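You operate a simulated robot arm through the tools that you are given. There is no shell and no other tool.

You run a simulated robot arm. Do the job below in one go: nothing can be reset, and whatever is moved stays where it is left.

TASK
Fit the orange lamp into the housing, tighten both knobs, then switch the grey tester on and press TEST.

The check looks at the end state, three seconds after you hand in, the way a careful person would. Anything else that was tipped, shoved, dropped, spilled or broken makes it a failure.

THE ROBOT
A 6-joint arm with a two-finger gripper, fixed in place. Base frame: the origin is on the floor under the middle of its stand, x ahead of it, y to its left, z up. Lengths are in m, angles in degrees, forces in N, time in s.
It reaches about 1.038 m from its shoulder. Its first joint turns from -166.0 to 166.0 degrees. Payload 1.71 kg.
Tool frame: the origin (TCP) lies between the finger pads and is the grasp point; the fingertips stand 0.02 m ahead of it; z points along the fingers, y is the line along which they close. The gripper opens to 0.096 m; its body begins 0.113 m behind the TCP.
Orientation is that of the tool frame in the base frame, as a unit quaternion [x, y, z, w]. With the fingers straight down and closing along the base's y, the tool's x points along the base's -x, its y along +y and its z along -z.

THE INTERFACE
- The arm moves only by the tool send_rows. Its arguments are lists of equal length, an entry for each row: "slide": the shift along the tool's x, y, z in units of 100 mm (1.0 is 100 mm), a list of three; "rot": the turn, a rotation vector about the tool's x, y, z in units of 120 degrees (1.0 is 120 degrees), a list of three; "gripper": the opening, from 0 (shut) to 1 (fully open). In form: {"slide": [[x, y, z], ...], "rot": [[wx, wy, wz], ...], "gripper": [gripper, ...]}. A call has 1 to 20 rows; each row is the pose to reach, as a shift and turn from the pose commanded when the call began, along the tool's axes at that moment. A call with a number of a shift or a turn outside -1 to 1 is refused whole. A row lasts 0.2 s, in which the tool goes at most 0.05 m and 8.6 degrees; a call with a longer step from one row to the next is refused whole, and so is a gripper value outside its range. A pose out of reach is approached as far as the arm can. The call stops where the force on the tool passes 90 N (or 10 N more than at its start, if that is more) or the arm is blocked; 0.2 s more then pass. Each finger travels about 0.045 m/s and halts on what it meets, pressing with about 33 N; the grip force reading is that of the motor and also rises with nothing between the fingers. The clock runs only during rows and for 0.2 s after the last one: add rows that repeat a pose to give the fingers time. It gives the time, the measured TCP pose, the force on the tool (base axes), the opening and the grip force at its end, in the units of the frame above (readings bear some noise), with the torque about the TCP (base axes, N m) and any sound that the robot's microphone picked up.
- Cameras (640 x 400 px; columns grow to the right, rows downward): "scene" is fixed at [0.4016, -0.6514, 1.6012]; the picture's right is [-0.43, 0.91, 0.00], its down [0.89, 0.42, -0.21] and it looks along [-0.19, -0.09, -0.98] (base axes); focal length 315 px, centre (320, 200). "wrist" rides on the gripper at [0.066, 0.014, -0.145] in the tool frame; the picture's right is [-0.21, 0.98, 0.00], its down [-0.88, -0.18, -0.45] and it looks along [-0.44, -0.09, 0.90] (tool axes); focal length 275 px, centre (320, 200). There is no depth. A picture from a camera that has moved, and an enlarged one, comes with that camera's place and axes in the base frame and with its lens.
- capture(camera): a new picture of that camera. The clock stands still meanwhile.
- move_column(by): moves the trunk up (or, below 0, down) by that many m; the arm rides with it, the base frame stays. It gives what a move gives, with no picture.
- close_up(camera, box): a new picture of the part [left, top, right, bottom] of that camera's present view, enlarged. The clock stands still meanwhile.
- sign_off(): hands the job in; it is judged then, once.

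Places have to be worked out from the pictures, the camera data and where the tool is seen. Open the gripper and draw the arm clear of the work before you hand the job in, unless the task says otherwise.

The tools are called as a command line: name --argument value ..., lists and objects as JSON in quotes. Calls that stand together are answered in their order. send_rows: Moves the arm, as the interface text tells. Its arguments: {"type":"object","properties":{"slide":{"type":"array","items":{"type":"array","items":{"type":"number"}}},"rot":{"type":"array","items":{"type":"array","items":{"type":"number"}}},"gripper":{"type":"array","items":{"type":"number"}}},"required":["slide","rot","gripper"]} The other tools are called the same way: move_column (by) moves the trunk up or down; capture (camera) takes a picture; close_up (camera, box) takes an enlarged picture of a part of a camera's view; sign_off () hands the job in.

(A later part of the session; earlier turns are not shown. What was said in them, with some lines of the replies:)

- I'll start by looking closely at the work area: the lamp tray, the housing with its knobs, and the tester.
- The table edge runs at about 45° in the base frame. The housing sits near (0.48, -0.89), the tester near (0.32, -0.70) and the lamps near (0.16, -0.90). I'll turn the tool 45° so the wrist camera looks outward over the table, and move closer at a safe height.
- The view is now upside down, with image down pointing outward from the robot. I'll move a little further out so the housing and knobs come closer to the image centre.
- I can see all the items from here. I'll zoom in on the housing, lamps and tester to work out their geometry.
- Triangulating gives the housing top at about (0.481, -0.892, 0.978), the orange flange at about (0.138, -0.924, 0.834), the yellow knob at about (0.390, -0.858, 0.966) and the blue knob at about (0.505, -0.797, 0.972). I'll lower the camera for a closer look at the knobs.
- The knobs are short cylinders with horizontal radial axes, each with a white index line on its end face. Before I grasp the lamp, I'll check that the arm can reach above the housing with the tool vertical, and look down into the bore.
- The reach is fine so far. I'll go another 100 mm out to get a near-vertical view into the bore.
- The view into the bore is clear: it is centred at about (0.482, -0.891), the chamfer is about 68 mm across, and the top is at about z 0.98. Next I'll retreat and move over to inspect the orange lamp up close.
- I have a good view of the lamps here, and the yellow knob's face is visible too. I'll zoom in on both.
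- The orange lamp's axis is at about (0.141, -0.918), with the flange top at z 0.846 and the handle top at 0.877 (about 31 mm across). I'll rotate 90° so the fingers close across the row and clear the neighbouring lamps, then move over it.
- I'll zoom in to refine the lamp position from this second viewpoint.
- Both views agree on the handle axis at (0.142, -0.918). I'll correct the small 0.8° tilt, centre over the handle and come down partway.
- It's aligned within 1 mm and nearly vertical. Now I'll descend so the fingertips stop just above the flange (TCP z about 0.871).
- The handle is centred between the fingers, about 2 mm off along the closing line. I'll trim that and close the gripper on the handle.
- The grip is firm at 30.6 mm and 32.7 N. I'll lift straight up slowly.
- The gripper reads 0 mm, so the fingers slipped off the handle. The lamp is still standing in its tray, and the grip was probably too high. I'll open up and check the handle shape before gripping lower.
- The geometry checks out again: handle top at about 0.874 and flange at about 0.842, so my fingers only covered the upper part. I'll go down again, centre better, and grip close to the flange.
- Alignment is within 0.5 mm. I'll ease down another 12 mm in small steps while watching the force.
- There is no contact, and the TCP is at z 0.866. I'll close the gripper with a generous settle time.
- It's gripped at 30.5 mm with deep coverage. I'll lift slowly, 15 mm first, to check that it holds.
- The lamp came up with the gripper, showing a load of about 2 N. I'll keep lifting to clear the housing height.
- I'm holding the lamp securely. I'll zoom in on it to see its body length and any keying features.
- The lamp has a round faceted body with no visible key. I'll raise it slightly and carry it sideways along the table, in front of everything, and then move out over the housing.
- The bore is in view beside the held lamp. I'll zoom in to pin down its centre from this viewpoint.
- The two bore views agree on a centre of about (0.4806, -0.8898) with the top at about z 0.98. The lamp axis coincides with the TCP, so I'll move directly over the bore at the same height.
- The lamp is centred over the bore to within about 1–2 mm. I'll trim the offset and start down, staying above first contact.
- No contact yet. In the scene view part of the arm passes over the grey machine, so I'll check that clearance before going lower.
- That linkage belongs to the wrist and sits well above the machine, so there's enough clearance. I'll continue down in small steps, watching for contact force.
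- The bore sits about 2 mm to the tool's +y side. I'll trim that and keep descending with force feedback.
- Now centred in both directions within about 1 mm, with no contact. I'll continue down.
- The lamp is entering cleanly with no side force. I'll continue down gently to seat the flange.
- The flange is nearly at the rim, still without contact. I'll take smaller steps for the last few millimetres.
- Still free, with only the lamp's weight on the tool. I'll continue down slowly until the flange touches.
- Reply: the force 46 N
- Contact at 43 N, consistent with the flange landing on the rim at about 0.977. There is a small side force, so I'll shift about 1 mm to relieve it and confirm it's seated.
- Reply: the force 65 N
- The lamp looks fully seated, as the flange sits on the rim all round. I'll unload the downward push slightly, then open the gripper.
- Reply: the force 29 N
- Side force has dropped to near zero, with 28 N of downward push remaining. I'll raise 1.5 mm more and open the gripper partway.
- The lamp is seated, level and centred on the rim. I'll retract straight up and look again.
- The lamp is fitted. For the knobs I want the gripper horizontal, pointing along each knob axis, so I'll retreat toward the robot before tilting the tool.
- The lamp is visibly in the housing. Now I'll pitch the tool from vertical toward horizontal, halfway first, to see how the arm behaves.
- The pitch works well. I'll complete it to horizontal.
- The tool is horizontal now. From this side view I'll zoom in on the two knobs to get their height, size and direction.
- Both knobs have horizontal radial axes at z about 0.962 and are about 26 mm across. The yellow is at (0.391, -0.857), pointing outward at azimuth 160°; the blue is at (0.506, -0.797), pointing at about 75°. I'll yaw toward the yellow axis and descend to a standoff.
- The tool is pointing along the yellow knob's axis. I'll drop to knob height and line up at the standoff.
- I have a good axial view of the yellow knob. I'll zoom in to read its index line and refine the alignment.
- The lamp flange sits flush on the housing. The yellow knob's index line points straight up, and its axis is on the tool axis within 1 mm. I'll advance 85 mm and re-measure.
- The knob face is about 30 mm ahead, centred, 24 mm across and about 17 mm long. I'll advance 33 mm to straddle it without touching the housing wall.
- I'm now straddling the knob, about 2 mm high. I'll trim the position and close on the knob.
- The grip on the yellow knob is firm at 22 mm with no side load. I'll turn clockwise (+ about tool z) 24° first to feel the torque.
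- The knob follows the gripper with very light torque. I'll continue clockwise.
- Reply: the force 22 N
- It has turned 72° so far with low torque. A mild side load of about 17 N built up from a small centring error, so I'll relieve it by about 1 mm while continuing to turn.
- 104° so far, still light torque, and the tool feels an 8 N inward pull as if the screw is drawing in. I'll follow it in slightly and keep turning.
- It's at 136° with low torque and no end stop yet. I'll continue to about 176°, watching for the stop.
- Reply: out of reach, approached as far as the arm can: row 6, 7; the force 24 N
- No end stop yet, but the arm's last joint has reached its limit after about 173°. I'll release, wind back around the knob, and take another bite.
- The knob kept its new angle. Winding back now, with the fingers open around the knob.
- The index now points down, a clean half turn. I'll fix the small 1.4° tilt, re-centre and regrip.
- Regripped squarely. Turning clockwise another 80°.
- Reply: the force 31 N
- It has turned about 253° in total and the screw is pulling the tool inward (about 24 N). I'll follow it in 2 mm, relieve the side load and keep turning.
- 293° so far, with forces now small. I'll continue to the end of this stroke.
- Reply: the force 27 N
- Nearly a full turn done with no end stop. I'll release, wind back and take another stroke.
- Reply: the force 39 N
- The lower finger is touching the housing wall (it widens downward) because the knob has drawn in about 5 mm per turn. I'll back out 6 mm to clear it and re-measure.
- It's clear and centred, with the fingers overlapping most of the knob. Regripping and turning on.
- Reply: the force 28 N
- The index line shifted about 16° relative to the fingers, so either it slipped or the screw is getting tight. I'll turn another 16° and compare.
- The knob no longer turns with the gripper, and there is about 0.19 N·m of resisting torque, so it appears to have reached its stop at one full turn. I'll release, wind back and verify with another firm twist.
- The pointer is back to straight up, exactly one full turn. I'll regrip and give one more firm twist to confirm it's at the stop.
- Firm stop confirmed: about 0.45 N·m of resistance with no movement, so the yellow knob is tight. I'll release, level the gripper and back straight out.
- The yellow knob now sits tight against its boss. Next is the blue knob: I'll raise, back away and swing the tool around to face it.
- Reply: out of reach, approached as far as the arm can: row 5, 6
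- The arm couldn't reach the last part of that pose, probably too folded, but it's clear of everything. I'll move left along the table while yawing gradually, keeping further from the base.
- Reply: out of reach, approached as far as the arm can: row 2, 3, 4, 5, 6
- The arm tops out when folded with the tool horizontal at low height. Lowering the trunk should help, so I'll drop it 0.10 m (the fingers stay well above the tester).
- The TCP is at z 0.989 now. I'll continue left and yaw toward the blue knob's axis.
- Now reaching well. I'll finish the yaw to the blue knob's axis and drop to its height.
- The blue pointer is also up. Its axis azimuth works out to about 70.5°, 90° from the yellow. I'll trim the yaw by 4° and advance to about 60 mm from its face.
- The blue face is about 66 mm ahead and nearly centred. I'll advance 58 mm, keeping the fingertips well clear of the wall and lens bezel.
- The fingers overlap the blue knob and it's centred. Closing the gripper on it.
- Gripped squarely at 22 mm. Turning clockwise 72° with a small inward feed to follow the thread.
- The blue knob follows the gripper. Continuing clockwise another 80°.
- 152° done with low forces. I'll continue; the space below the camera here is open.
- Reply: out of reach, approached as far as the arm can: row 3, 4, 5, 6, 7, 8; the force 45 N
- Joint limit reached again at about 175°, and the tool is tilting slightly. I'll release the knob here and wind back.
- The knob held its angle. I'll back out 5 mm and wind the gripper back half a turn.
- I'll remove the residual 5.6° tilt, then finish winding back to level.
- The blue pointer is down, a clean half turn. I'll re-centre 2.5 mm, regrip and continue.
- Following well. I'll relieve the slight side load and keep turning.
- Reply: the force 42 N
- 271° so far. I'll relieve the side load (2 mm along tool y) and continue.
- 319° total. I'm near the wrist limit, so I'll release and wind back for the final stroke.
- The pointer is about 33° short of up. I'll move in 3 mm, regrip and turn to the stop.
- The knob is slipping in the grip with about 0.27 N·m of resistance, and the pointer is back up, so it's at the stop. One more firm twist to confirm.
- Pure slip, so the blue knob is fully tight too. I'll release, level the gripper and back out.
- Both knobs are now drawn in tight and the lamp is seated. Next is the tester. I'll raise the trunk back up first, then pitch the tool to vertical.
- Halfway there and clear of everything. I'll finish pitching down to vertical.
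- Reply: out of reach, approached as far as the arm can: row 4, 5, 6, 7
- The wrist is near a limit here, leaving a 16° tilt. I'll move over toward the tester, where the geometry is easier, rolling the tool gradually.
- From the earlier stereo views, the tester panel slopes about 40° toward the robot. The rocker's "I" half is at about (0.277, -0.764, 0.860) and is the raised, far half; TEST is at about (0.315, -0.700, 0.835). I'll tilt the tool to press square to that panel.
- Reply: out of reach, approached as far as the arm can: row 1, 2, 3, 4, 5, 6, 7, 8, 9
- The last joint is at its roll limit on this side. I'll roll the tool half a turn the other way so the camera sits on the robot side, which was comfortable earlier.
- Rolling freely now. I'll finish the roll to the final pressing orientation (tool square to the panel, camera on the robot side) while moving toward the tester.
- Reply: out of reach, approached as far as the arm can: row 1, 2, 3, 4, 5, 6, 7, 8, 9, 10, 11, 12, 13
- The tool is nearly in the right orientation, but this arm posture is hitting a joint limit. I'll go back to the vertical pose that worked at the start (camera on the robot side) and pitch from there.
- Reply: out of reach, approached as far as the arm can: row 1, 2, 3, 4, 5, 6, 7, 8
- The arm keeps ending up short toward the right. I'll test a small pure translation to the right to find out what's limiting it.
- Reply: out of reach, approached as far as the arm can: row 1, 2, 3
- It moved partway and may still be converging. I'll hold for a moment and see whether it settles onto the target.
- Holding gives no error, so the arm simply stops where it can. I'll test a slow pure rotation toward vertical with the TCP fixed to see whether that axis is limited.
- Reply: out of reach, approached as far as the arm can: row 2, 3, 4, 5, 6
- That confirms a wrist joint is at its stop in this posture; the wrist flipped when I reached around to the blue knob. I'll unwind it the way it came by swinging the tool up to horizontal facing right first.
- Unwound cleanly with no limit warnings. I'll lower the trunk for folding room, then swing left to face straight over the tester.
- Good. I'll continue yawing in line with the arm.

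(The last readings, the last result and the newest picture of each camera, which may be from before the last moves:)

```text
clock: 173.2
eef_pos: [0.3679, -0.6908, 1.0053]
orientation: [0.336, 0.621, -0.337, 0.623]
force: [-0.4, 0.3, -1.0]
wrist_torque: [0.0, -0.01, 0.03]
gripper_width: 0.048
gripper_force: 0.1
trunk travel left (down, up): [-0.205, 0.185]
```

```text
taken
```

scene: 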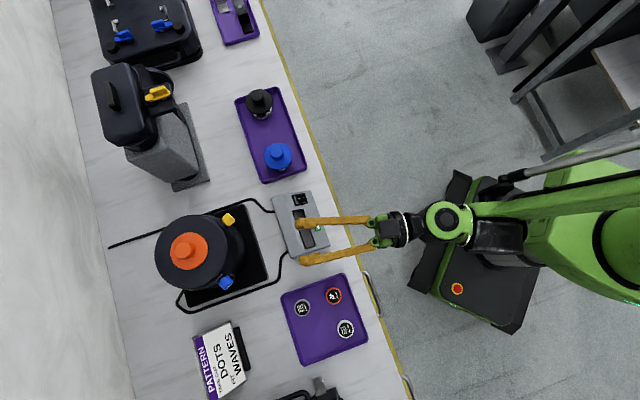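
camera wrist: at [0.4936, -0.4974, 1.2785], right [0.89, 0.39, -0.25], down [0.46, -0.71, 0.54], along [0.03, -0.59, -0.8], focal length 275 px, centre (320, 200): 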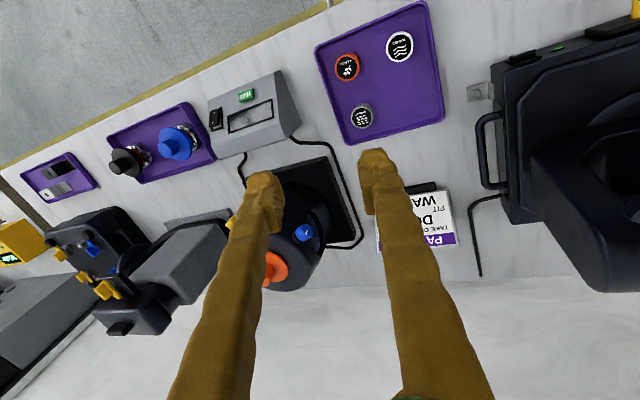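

No limits hit. Now I'll pitch down in-plane toward the panel-normal angle (50° below horizontal).

send_rows --slide '[[0, 0, 0], [0, 0, 0], [0, 0, 0], [0, 0, 0], [0, 0, 0], [0, 0, 0], [0, 0, 0], [0, 0, 0]]' --rot '[[0, 0.06, 0], [0, 0.12, 0], [0, 0.18, 0], [0, 0.24, 0], [0, 0.3, 0], [0, 0.36, 0], [0, 0.4167, 0], [0, 0.4167, 0]]' --gripper '[0.5, 0.5, 0.5, 0.5, 0.5, 0.5, 0.5, 0.5]'

capture --camera "wrist"

capture --camera "scene"

```text
clock: 175.0
eef_pos: [0.3682, -0.691, 1.0072]
orientation: [0.449, 0.825, -0.164, 0.301]
force: [0.4, 0.4, -0.5]
wrist_torque: [0.02, 0.03, 0.0]
gripper_width: 0.0479
gripper_force: 0.1
trunk travel left (down, up): [-0.205, 0.185]
```

```text
taken
camera wrist: at [0.304, -0.5622, 1.0767], right [0.91, 0.4, 0.13], down [0.05, -0.42, 0.9], along [0.42, -0.81, -0.4], focal length 275 px, centre (320, 200)
```

wrist: 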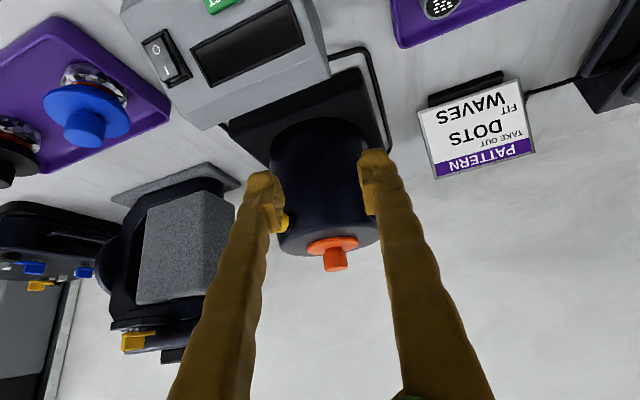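

```text
taken
```

scene: 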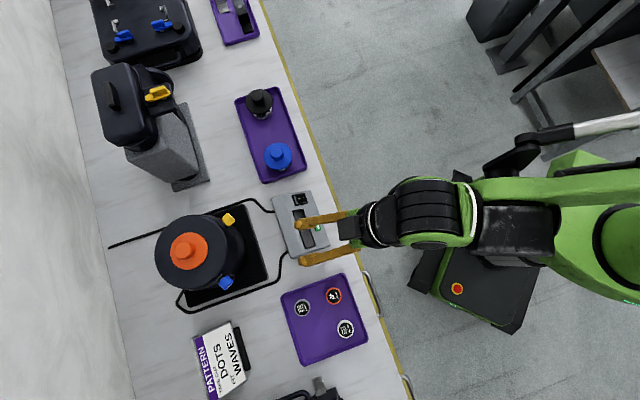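

Branch recovered: no limits, and the tool is square to the panel angle. I'll yaw the last 12° and move in front of the tester panel.

send_rows --slide '[[0.15, -0.2, -0.03], [0.3, -0.4, -0.06], [0.45, -0.6, -0.09], [0.6, -0.8, -0.11], [0.73, -0.98, -0.13], [0.73, -0.98, -0.13]]' --rot '[[-0.013, 0, -0.0155], [-0.026, 0, -0.031], [-0.039, 0, -0.0465], [-0.052, 0, -0.062], [-0.065, 0.0008, -0.0772], [-0.065, 0.0008, -0.0772]]' --gripper '[0.5, 0.5, 0.5, 0.5, 0.5, 0.5]'

capture --camera "wrist"

capture --camera "scene"

```text
clock: 176.4
eef_pos: [0.2562, -0.6891, 0.9711]
orientation: [0.359, 0.868, -0.131, 0.317]
force: [0.7, -0.4, -0.4]
wrist_torque: [0.02, 0.0, -0.01]
gripper_width: 0.0481
gripper_force: 0.1
trunk travel left (down, up): [-0.205, 0.185]
```

```text
taken
camera wrist: at [0.165, -0.5783, 1.0398], right [0.8, 0.58, 0.13], down [0.14, -0.4, 0.9], along [0.58, -0.71, -0.41], focal length 275 px, centre (320, 200)
```

wrist: 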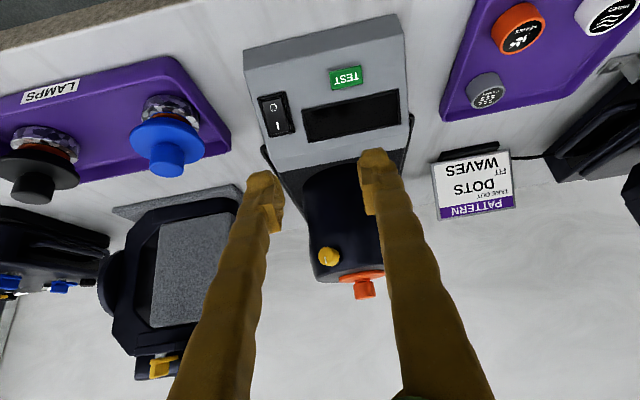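

```text
taken
```

scene: 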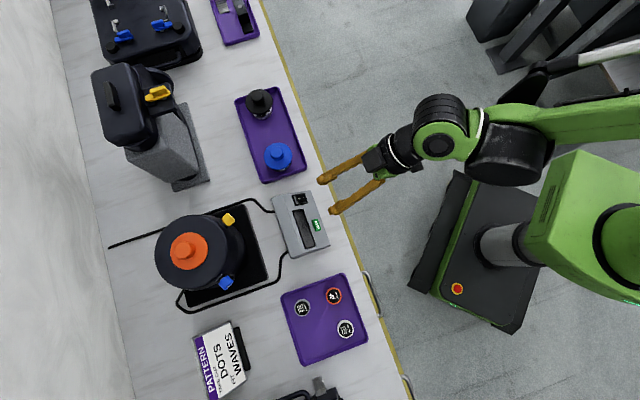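

I have a clear frontal view of the tester panel. I'll zoom in to locate the rocker and TEST precisely.

close_up --camera "wrist" --box '[230, 10, 430, 180]'

close_up --camera "wrist" --box '[240, 75, 320, 150]'

```text
2.35 times, centred on (330, 95) of wrist
camera zoom: at [0.165, -0.5783, 1.0398], right [0.8, 0.58, 0.13], down [0.14, -0.4, 0.9], along [0.58, -0.71, -0.41], focal length 648 px, centre (296, 447)
```

zoom: 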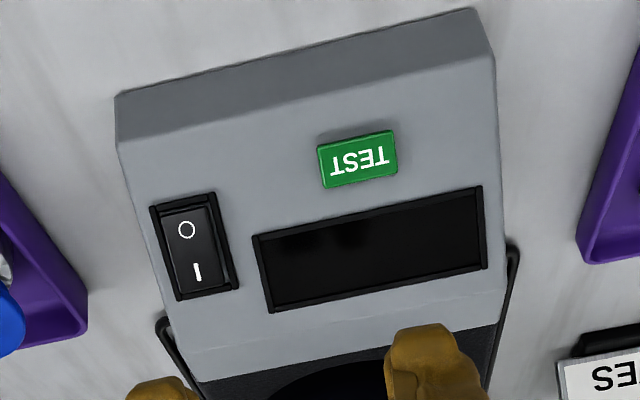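

```text
5.33 times, centred on (280, 112) of wrist
camera zoom: at [0.165, -0.5783, 1.0398], right [0.8, 0.58, 0.13], down [0.14, -0.4, 0.9], along [0.58, -0.71, -0.41], focal length 1468 px, centre (533, 667)
```

zoom: 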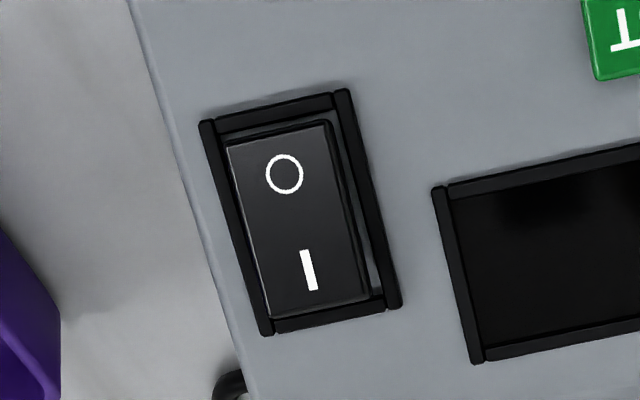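

The rocker is about 33 × 19 mm; its "I" end is the up-slope end, at about (0.279, -0.765, 0.863). I'll press it with the left finger only, pitched slightly steeper so the fingertip's leading edge lands on the I end, with the right finger hanging beside the tester. Moving to a pre-press standoff.

send_rows --slide '[[0.02, -0.15, 0.1], [0.05, -0.3, 0.3], [0.08, -0.45, 0.5], [0.11, -0.6, 0.7], [0.129, -0.624, 0.765], [0.129, -0.624, 0.765]]' --rot '[[0, 0.025, 0], [0, 0.05, 0], [0, 0.075, 0], [0, 0.1, 0], [0, 0.1083, 0], [0, 0.1083, 0]]' --gripper '[0.45, 0.4, 0.35, 0.3125, 0.3125, 0.3125]'

capture --camera "wrist"

close_up --camera "wrist" --box '[240, 100, 440, 260]'

close_up --camera "scene" --box '[220, 120, 380, 260]'

```text
clock: 177.8
eef_pos: [0.2367, -0.7618, 0.9053]
orientation: [0.372, 0.899, -0.089, 0.215]
force: [0.7, -0.4, -0.1]
wrist_torque: [0.0, -0.02, 0.02]
gripper_width: 0.0301
gripper_force: 0.0
trunk travel left (down, up): [-0.205, 0.185]
```

```text
taken
camera wrist: at [0.1595, -0.6647, 1.0038], right [0.82, 0.56, 0.09], down [0.28, -0.54, 0.79], along [0.5, -0.63, -0.6], focal length 275 px, centre (320, 200)
```

wrist: 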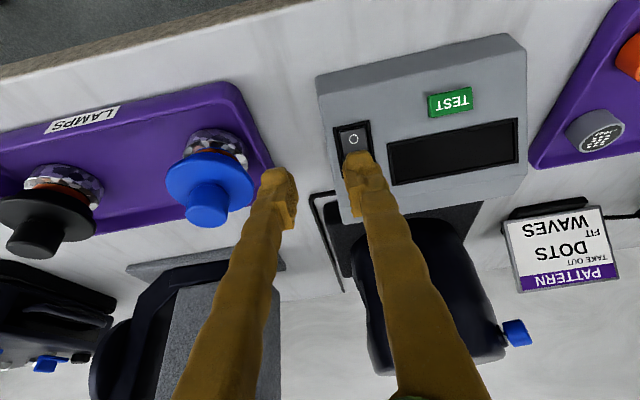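

```text
2.50 times, centred on (340, 180) of wrist
camera zoom: at [0.1595, -0.6647, 1.0038], right [0.82, 0.56, 0.09], down [0.28, -0.54, 0.79], along [0.5, -0.63, -0.6], focal length 688 px, centre (270, 250)
```

zoom: 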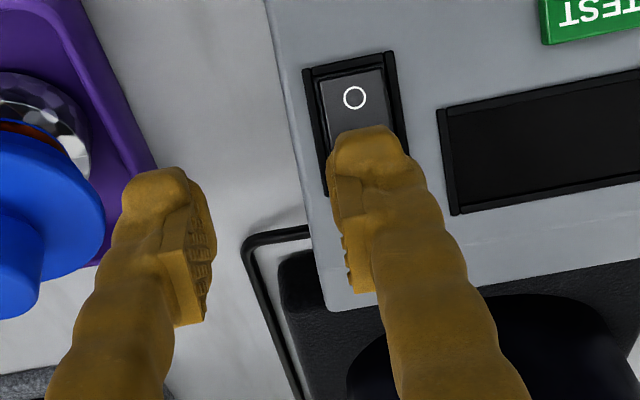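

```text
2.86 times, centred on (300, 190) of scene
camera zoom: at [0.4016, -0.6514, 1.6012], right [-0.43, 0.91, 0.0], down [0.89, 0.42, -0.21], along [-0.19, -0.09, -0.98], focal length 900 px, centre (377, 229)
```

zoom: 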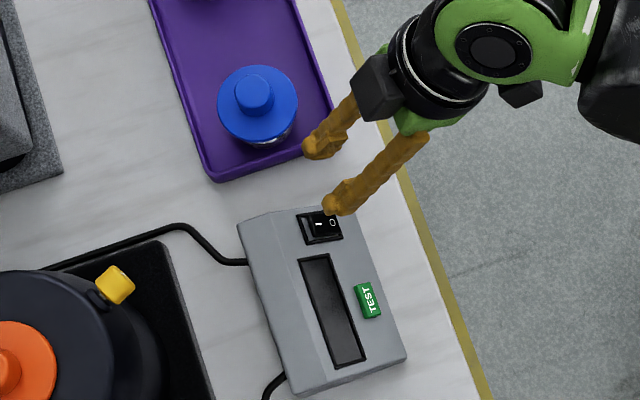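

The fingertip lines up with the I half in both views, needing only a 2.5 mm lateral trim. I'll approach to just short of contact.

send_rows --slide '[[0, 0.025, 0.06], [0, 0.025, 0.12], [0, 0.025, 0.18], [0, 0.025, 0.24], [0, 0.025, 0.24]]' --rot '[[0, 0, 0], [0, 0, 0], [0, 0, 0], [0, 0, 0], [0, 0, 0]]' --gripper '[0.3125, 0.3125, 0.3125, 0.3125, 0.3125]'

close_up --camera "wrist" --box '[280, 80, 440, 220]'

close_up --camera "scene" --box '[250, 150, 350, 270]'

```text
clock: 179.0
eef_pos: [0.2468, -0.7685, 0.8814]
orientation: [0.373, 0.898, -0.09, 0.216]
force: [-0.4, 0.3, -0.1]
wrist_torque: [0.04, -0.04, 0.03]
gripper_width: 0.0299
gripper_force: 0.1
trunk travel left (down, up): [-0.205, 0.185]
```

```text
2.86 times, centred on (360, 150) of wrist
camera zoom: at [0.1697, -0.6696, 0.982], right [0.82, 0.56, 0.09], down [0.28, -0.54, 0.79], along [0.5, -0.63, -0.6], focal length 786 px, centre (206, 343)
```

zoom: 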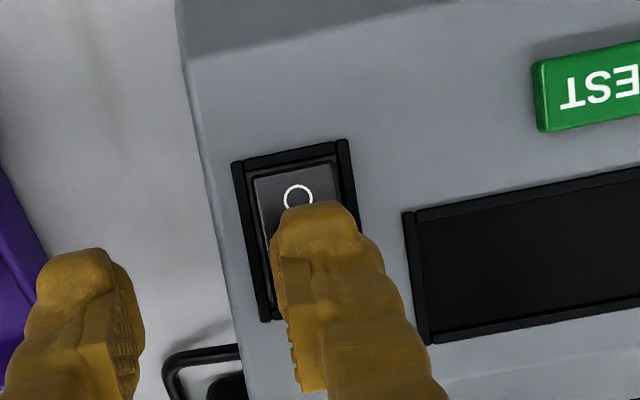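

```text
3.33 times, centred on (300, 210) of scene
camera zoom: at [0.4016, -0.6514, 1.6012], right [-0.43, 0.91, 0.0], down [0.89, 0.42, -0.21], along [-0.19, -0.09, -0.98], focal length 1050 px, centre (387, 167)
```

zoom: 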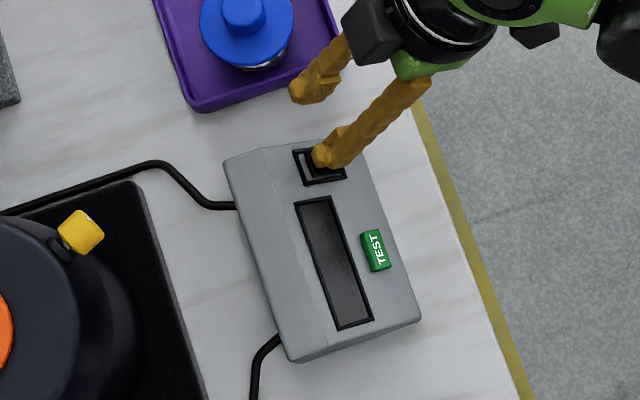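

Positioned about 6 mm above the I end. Now pressing gently in small steps while watching the force.

send_rows --slide '[[0, 0, 0.02], [0, 0, 0.04], [0, 0, 0.06], [0, 0, 0.08], [0, 0, 0.08]]' --rot '[[0, 0, 0], [0, 0, 0], [0, 0, 0], [0, 0, 0], [0, 0, 0]]' --gripper '[0.3125, 0.3125, 0.3125, 0.3125, 0.3125]'

close_up --camera "wrist" --box '[280, 80, 440, 220]'

```text
clock: 180.2
eef_pos: [0.249, -0.7709, 0.8752]
orientation: [0.372, 0.898, -0.089, 0.217]
force: [-0.7, 0.1, -0.8]
wrist_torque: [-0.02, -0.01, 0.03]
gripper_width: 0.0301
gripper_force: 0.0
trunk travel left (down, up): [-0.205, 0.185]
```

```text
2.86 times, centred on (360, 150) of wrist
camera zoom: at [0.1711, -0.6723, 0.9742], right [0.82, 0.56, 0.09], down [0.28, -0.54, 0.79], along [0.5, -0.63, -0.6], focal length 786 px, centre (206, 343)
```

zoom: 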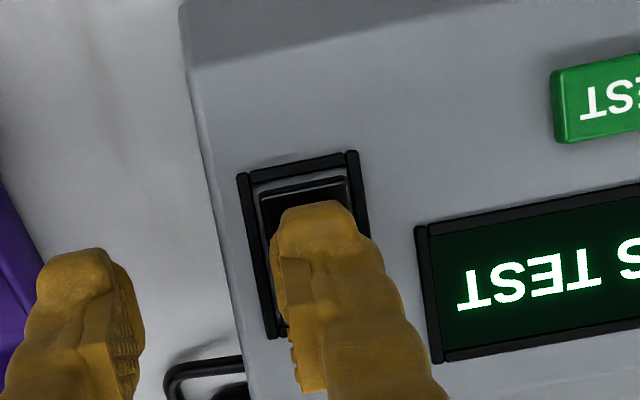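

The tester switched on; the display has lit up with "…S TEST". I'll back off straight and read it.

send_rows --slide '[[0, 0, -0.1], [0, 0, -0.25], [0, 0, -0.4], [0, 0, -0.55], [0, 0, -0.55]]' --rot '[[0, 0, 0], [0, 0, 0], [0, 0, 0], [0, 0, 0], [0, 0, 0]]' --gripper '[0.3125, 0.3125, 0.3125, 0.3125, 0.3125]'

capture --camera "wrist"

close_up --camera "wrist" --box '[300, 40, 540, 220]'

```text
clock: 181.4
eef_pos: [0.231, -0.7523, 0.924]
orientation: [0.372, 0.898, -0.089, 0.217]
force: [-0.1, -0.6, 0.5]
wrist_torque: [0.0, -0.01, 0.02]
gripper_width: 0.0299
gripper_force: 0.0
trunk travel left (down, up): [-0.205, 0.185]
```

```text
taken
camera wrist: at [0.154, -0.6543, 1.0237], right [0.82, 0.56, 0.09], down [0.28, -0.54, 0.79], along [0.5, -0.63, -0.6], focal length 275 px, centre (320, 200)
```

wrist: 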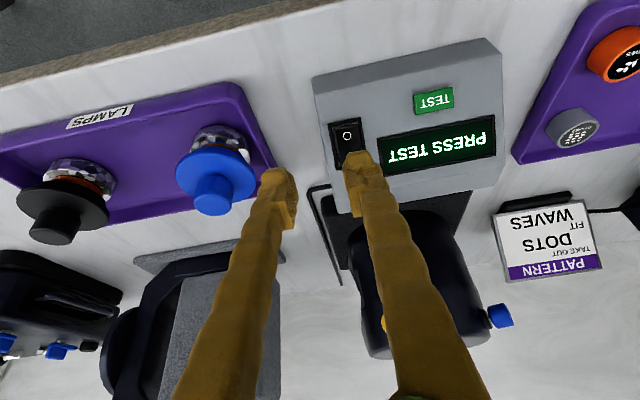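

```text
2.22 times, centred on (420, 130) of wrist
camera zoom: at [0.154, -0.6543, 1.0237], right [0.82, 0.56, 0.09], down [0.28, -0.54, 0.79], along [0.5, -0.63, -0.6], focal length 612 px, centre (98, 356)
```

zoom: 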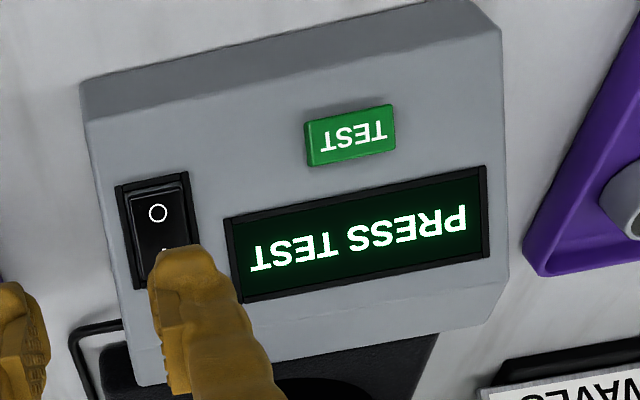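

The display reads "PRESS TEST". TEST is at about (0.316, -0.699, 0.836). I'll close the fingers, square up to the panel again and line up over the button.

send_rows --slide '[[0.06, 0.1, -0.05], [0.12, 0.28, -0.05], [0.2, 0.46, -0.03], [0.28, 0.64, 0.0], [0.34, 0.82, 0.05], [0.385, 0.97, 0.1], [0.385, 0.97, 0.1]]' --rot '[[0, -0.02, 0], [0, -0.04, 0], [0, -0.06, 0], [0, -0.08, 0], [0, -0.1, 0], [0, -0.1083, 0], [0, -0.1083, 0]]' --gripper '[0.2, 0.1, 0, 0, 0, 0, 0]'

capture --camera "wrist"

close_up --camera "wrist" --box '[220, 60, 420, 230]'

```text
clock: 183.0
eef_pos: [0.2788, -0.6623, 0.8981]
orientation: [0.359, 0.868, -0.131, 0.317]
force: [-0.1, 0.5, -0.2]
wrist_torque: [-0.02, 0.03, 0.0]
gripper_width: 0.0
gripper_force: 29.6
trunk travel left (down, up): [-0.205, 0.185]
```

```text
taken
camera wrist: at [0.1867, -0.5494, 0.966], right [0.8, 0.58, 0.13], down [0.14, -0.4, 0.9], along [0.58, -0.71, -0.4], focal length 275 px, centre (320, 200)
```

wrist: 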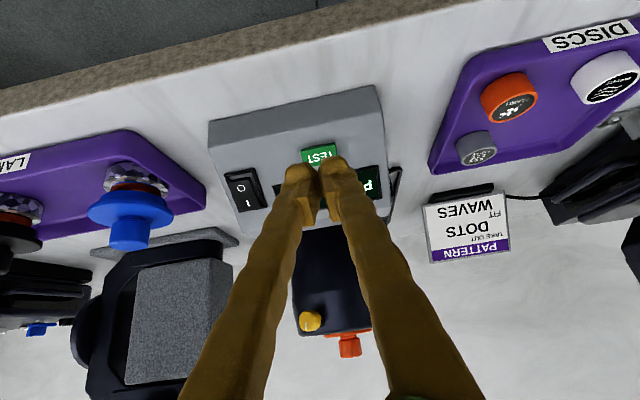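

```text
2.35 times, centred on (320, 145) of wrist
camera zoom: at [0.1867, -0.5494, 0.966], right [0.8, 0.58, 0.13], down [0.14, -0.4, 0.9], along [0.58, -0.71, -0.4], focal length 648 px, centre (320, 329)
```

zoom: 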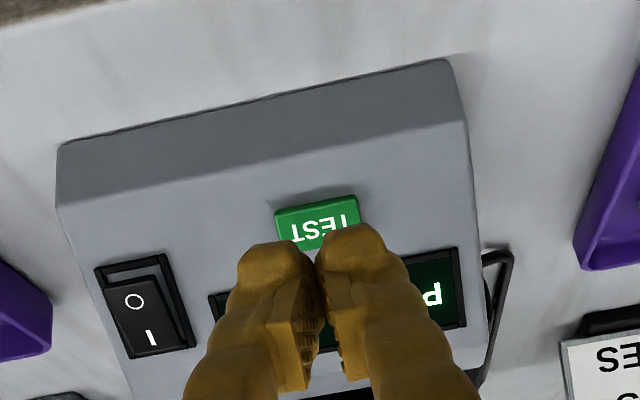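

Aligned laterally within 1 mm over TEST. I'll advance to just short of the button.

send_rows --slide '[[-0.02, 0, 0.12], [-0.02, 0, 0.24], [-0.02, 0, 0.36], [-0.02, 0, 0.46], [-0.02, 0, 0.5], [-0.02, 0, 0.5]]' --rot '[[0, 0, 0], [0, 0, 0], [0, 0, 0], [0, 0, 0], [0, 0, 0], [0, 0, 0]]' --gripper '[0, 0, 0, 0, 0, 0]'

close_up --camera "wrist" --box '[220, 80, 420, 230]'

close_up --camera "scene" --box '[250, 170, 350, 270]'

```text
clock: 184.4
eef_pos: [0.3035, -0.6872, 0.8625]
orientation: [0.359, 0.868, -0.13, 0.317]
force: [-0.6, -0.2, 0.8]
wrist_torque: [-0.02, 0.03, -0.01]
gripper_width: 0.0
gripper_force: 29.7
trunk travel left (down, up): [-0.205, 0.185]
```

```text
2.67 times, centred on (320, 155) of wrist
camera zoom: at [0.2119, -0.5749, 0.931], right [0.8, 0.58, 0.13], down [0.14, -0.4, 0.9], along [0.58, -0.71, -0.41], focal length 734 px, centre (320, 320)
```

zoom: 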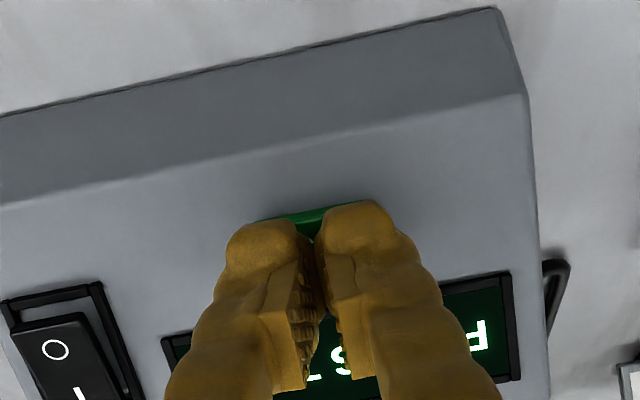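

```text
4.00 times, centred on (300, 220) of scene
camera zoom: at [0.4016, -0.6514, 1.6012], right [-0.43, 0.91, 0.0], down [0.89, 0.42, -0.21], along [-0.19, -0.09, -0.98], focal length 1259 px, centre (400, 120)
```

zoom: 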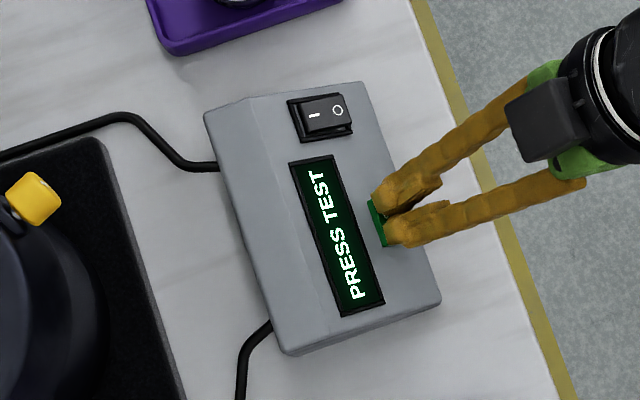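

The fingertips are about 8–10 mm above TEST. Pressing in small steps.

send_rows --slide '[[0, 0, 0.02], [0, 0, 0.04], [0, 0, 0.06], [0, 0, 0.08], [0, 0, 0.1], [0, 0, 0.1]]' --rot '[[0, 0, 0], [0, 0, 0], [0, 0, 0], [0, 0, 0], [0, 0, 0], [0, 0, 0]]' --gripper '[0, 0, 0, 0, 0, 0]'

close_up --camera "scene" --box '[250, 170, 350, 270]'

```text
clock: 185.8
eef_pos: [0.3065, -0.6914, 0.8537]
orientation: [0.36, 0.868, -0.132, 0.316]
force: [-3.8, 3.1, 3.1]
wrist_torque: [0.01, 0.02, 0.01]
gripper_width: 0.006
gripper_force: 29.3
trunk travel left (down, up): [-0.205, 0.185]
heard: click
```

```text
4.00 times, centred on (300, 220) of scene
camera zoom: at [0.4016, -0.6514, 1.6012], right [-0.43, 0.91, 0.0], down [0.89, 0.42, -0.21], along [-0.19, -0.09, -0.98], focal length 1259 px, centre (400, 120)
```

zoom: 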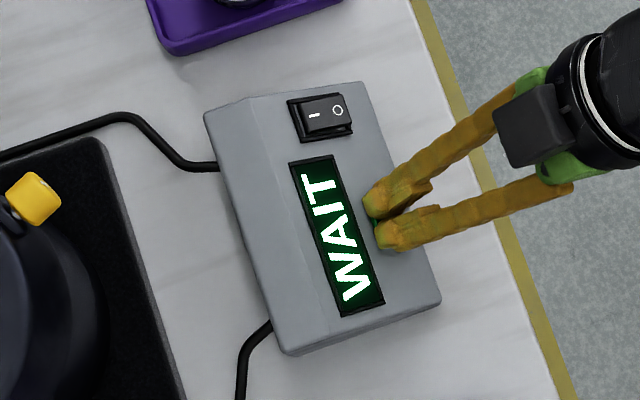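

Heard a click, and the display shows "WAIT". I'll release the button straight back and watch the result.

send_rows --slide '[[0, 0, -0.05], [0, 0, -0.15], [0, 0, -0.3], [0, 0, -0.45], [0, 0, -0.6], [0, 0, -0.6]]' --rot '[[0, 0, 0], [0, 0, 0], [0, 0, 0], [0, 0, 0], [0, 0, 0], [0, 0, 0]]' --gripper '[0, 0, 0, 0, 0, 0]'

capture --camera "wrist"

close_up --camera "scene" --box '[250, 170, 350, 270]'

```text
clock: 187.2
eef_pos: [0.2796, -0.6638, 0.9013]
orientation: [0.359, 0.868, -0.131, 0.316]
force: [0.3, 0.2, -0.2]
wrist_torque: [-0.01, 0.02, 0.04]
gripper_width: 0.0
gripper_force: 29.8
trunk travel left (down, up): [-0.205, 0.185]
```

```text
taken
camera wrist: at [0.1888, -0.5513, 0.9691], right [0.8, 0.58, 0.13], down [0.14, -0.4, 0.9], along [0.58, -0.71, -0.4], focal length 275 px, centre (320, 200)
```

wrist: 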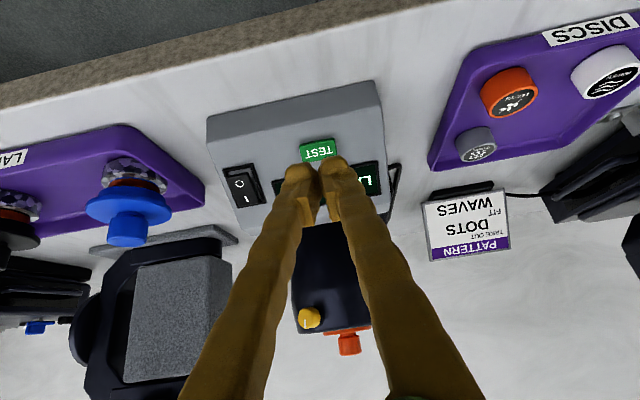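

```text
4.00 times, centred on (300, 220) of scene
camera zoom: at [0.4016, -0.6514, 1.6012], right [-0.43, 0.91, 0.0], down [0.89, 0.42, -0.21], along [-0.19, -0.09, -0.98], focal length 1259 px, centre (400, 120)
```

zoom: 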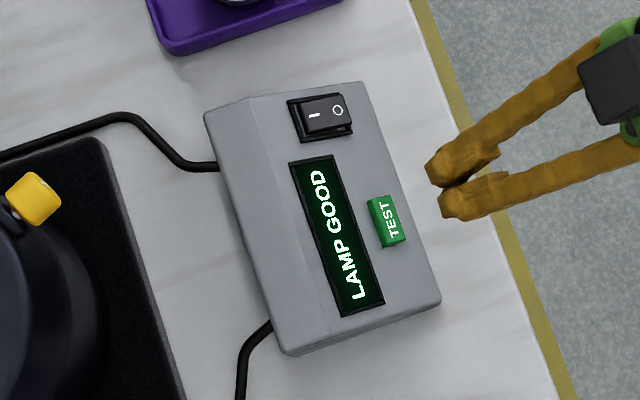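

The tester reads "LAMP GOOD". I'll back the arm clear of the table, open the gripper and raise the trunk.

send_rows --slide '[[0, 0, -0.25], [0, 0, -0.5], [0, 0, -0.75], [0, 0, -1.0], [0, 0, -1.0], [0, 0, -1.0]]' --rot '[[0, 0, 0], [0, 0, 0], [0, 0, 0], [0, 0, 0], [0, 0, 0], [0, 0, 0]]' --gripper '[0, 0.2, 0.4, 0.6, 0.8, 1.0]'

move_column --by 0.15

capture --camera "scene"

capture --camera "wrist"

```text
clock: 188.6
eef_pos: [0.2314, -0.6184, 0.9772]
orientation: [0.36, 0.868, -0.131, 0.316]
force: [1.3, 0.6, 0.3]
wrist_torque: [-0.04, 0.04, -0.03]
gripper_width: 0.096
gripper_force: 0.0
trunk travel left (down, up): [-0.205, 0.185]
```

```text
clock: 190.3
eef_pos: [0.2312, -0.6182, 1.1283]
orientation: [0.359, 0.868, -0.131, 0.316]
force: [0.4, 0.0, 0.3]
wrist_torque: [0.01, 0.01, 0.02]
gripper_width: 0.0961
gripper_force: 0.1
trunk travel left (down, up): [-0.355, 0.035]
```

```text
taken
```

scene: 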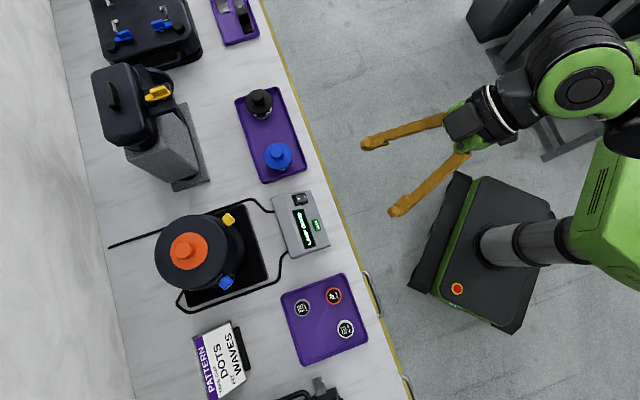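

```text
taken
camera wrist: at [0.1403, -0.5056, 1.196], right [0.8, 0.58, 0.13], down [0.14, -0.4, 0.9], along [0.58, -0.71, -0.4], focal length 275 px, centre (320, 200)
```

wrist: 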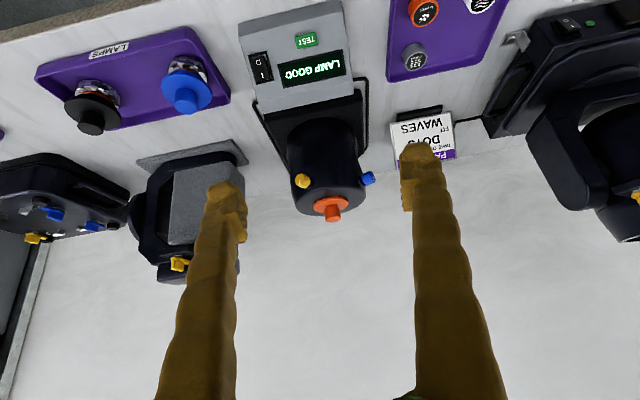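

Final check: the lamp is seated, both knobs are tight, and the tester is on and reading "LAMP GOOD". The other objects look where they were, the gripper is open and the arm is clear. Handing in.

sign_off

```text
The job is handed in.
```

The job is done and handed in. The orange lamp is in the housing, both knobs are tight, and the grey tester is on and read "LAMP GOOD" after I pressed TEST.

- **Lamp:** it slipped out of the gripper on the first lift but never left its tray. The second grip held, and its flange now sits flush on the housing rim.
- **Knobs:** yellow and blue each took one full clockwise turn to reach a firm stop, and would not turn further.
- **Tester:** the rocker is set to "I".

One finger touched the housing wall lightly while I was turning the yellow knob. In the last picture the housing and the other items are where they started. The gripper is open and the arm is clear of the table.
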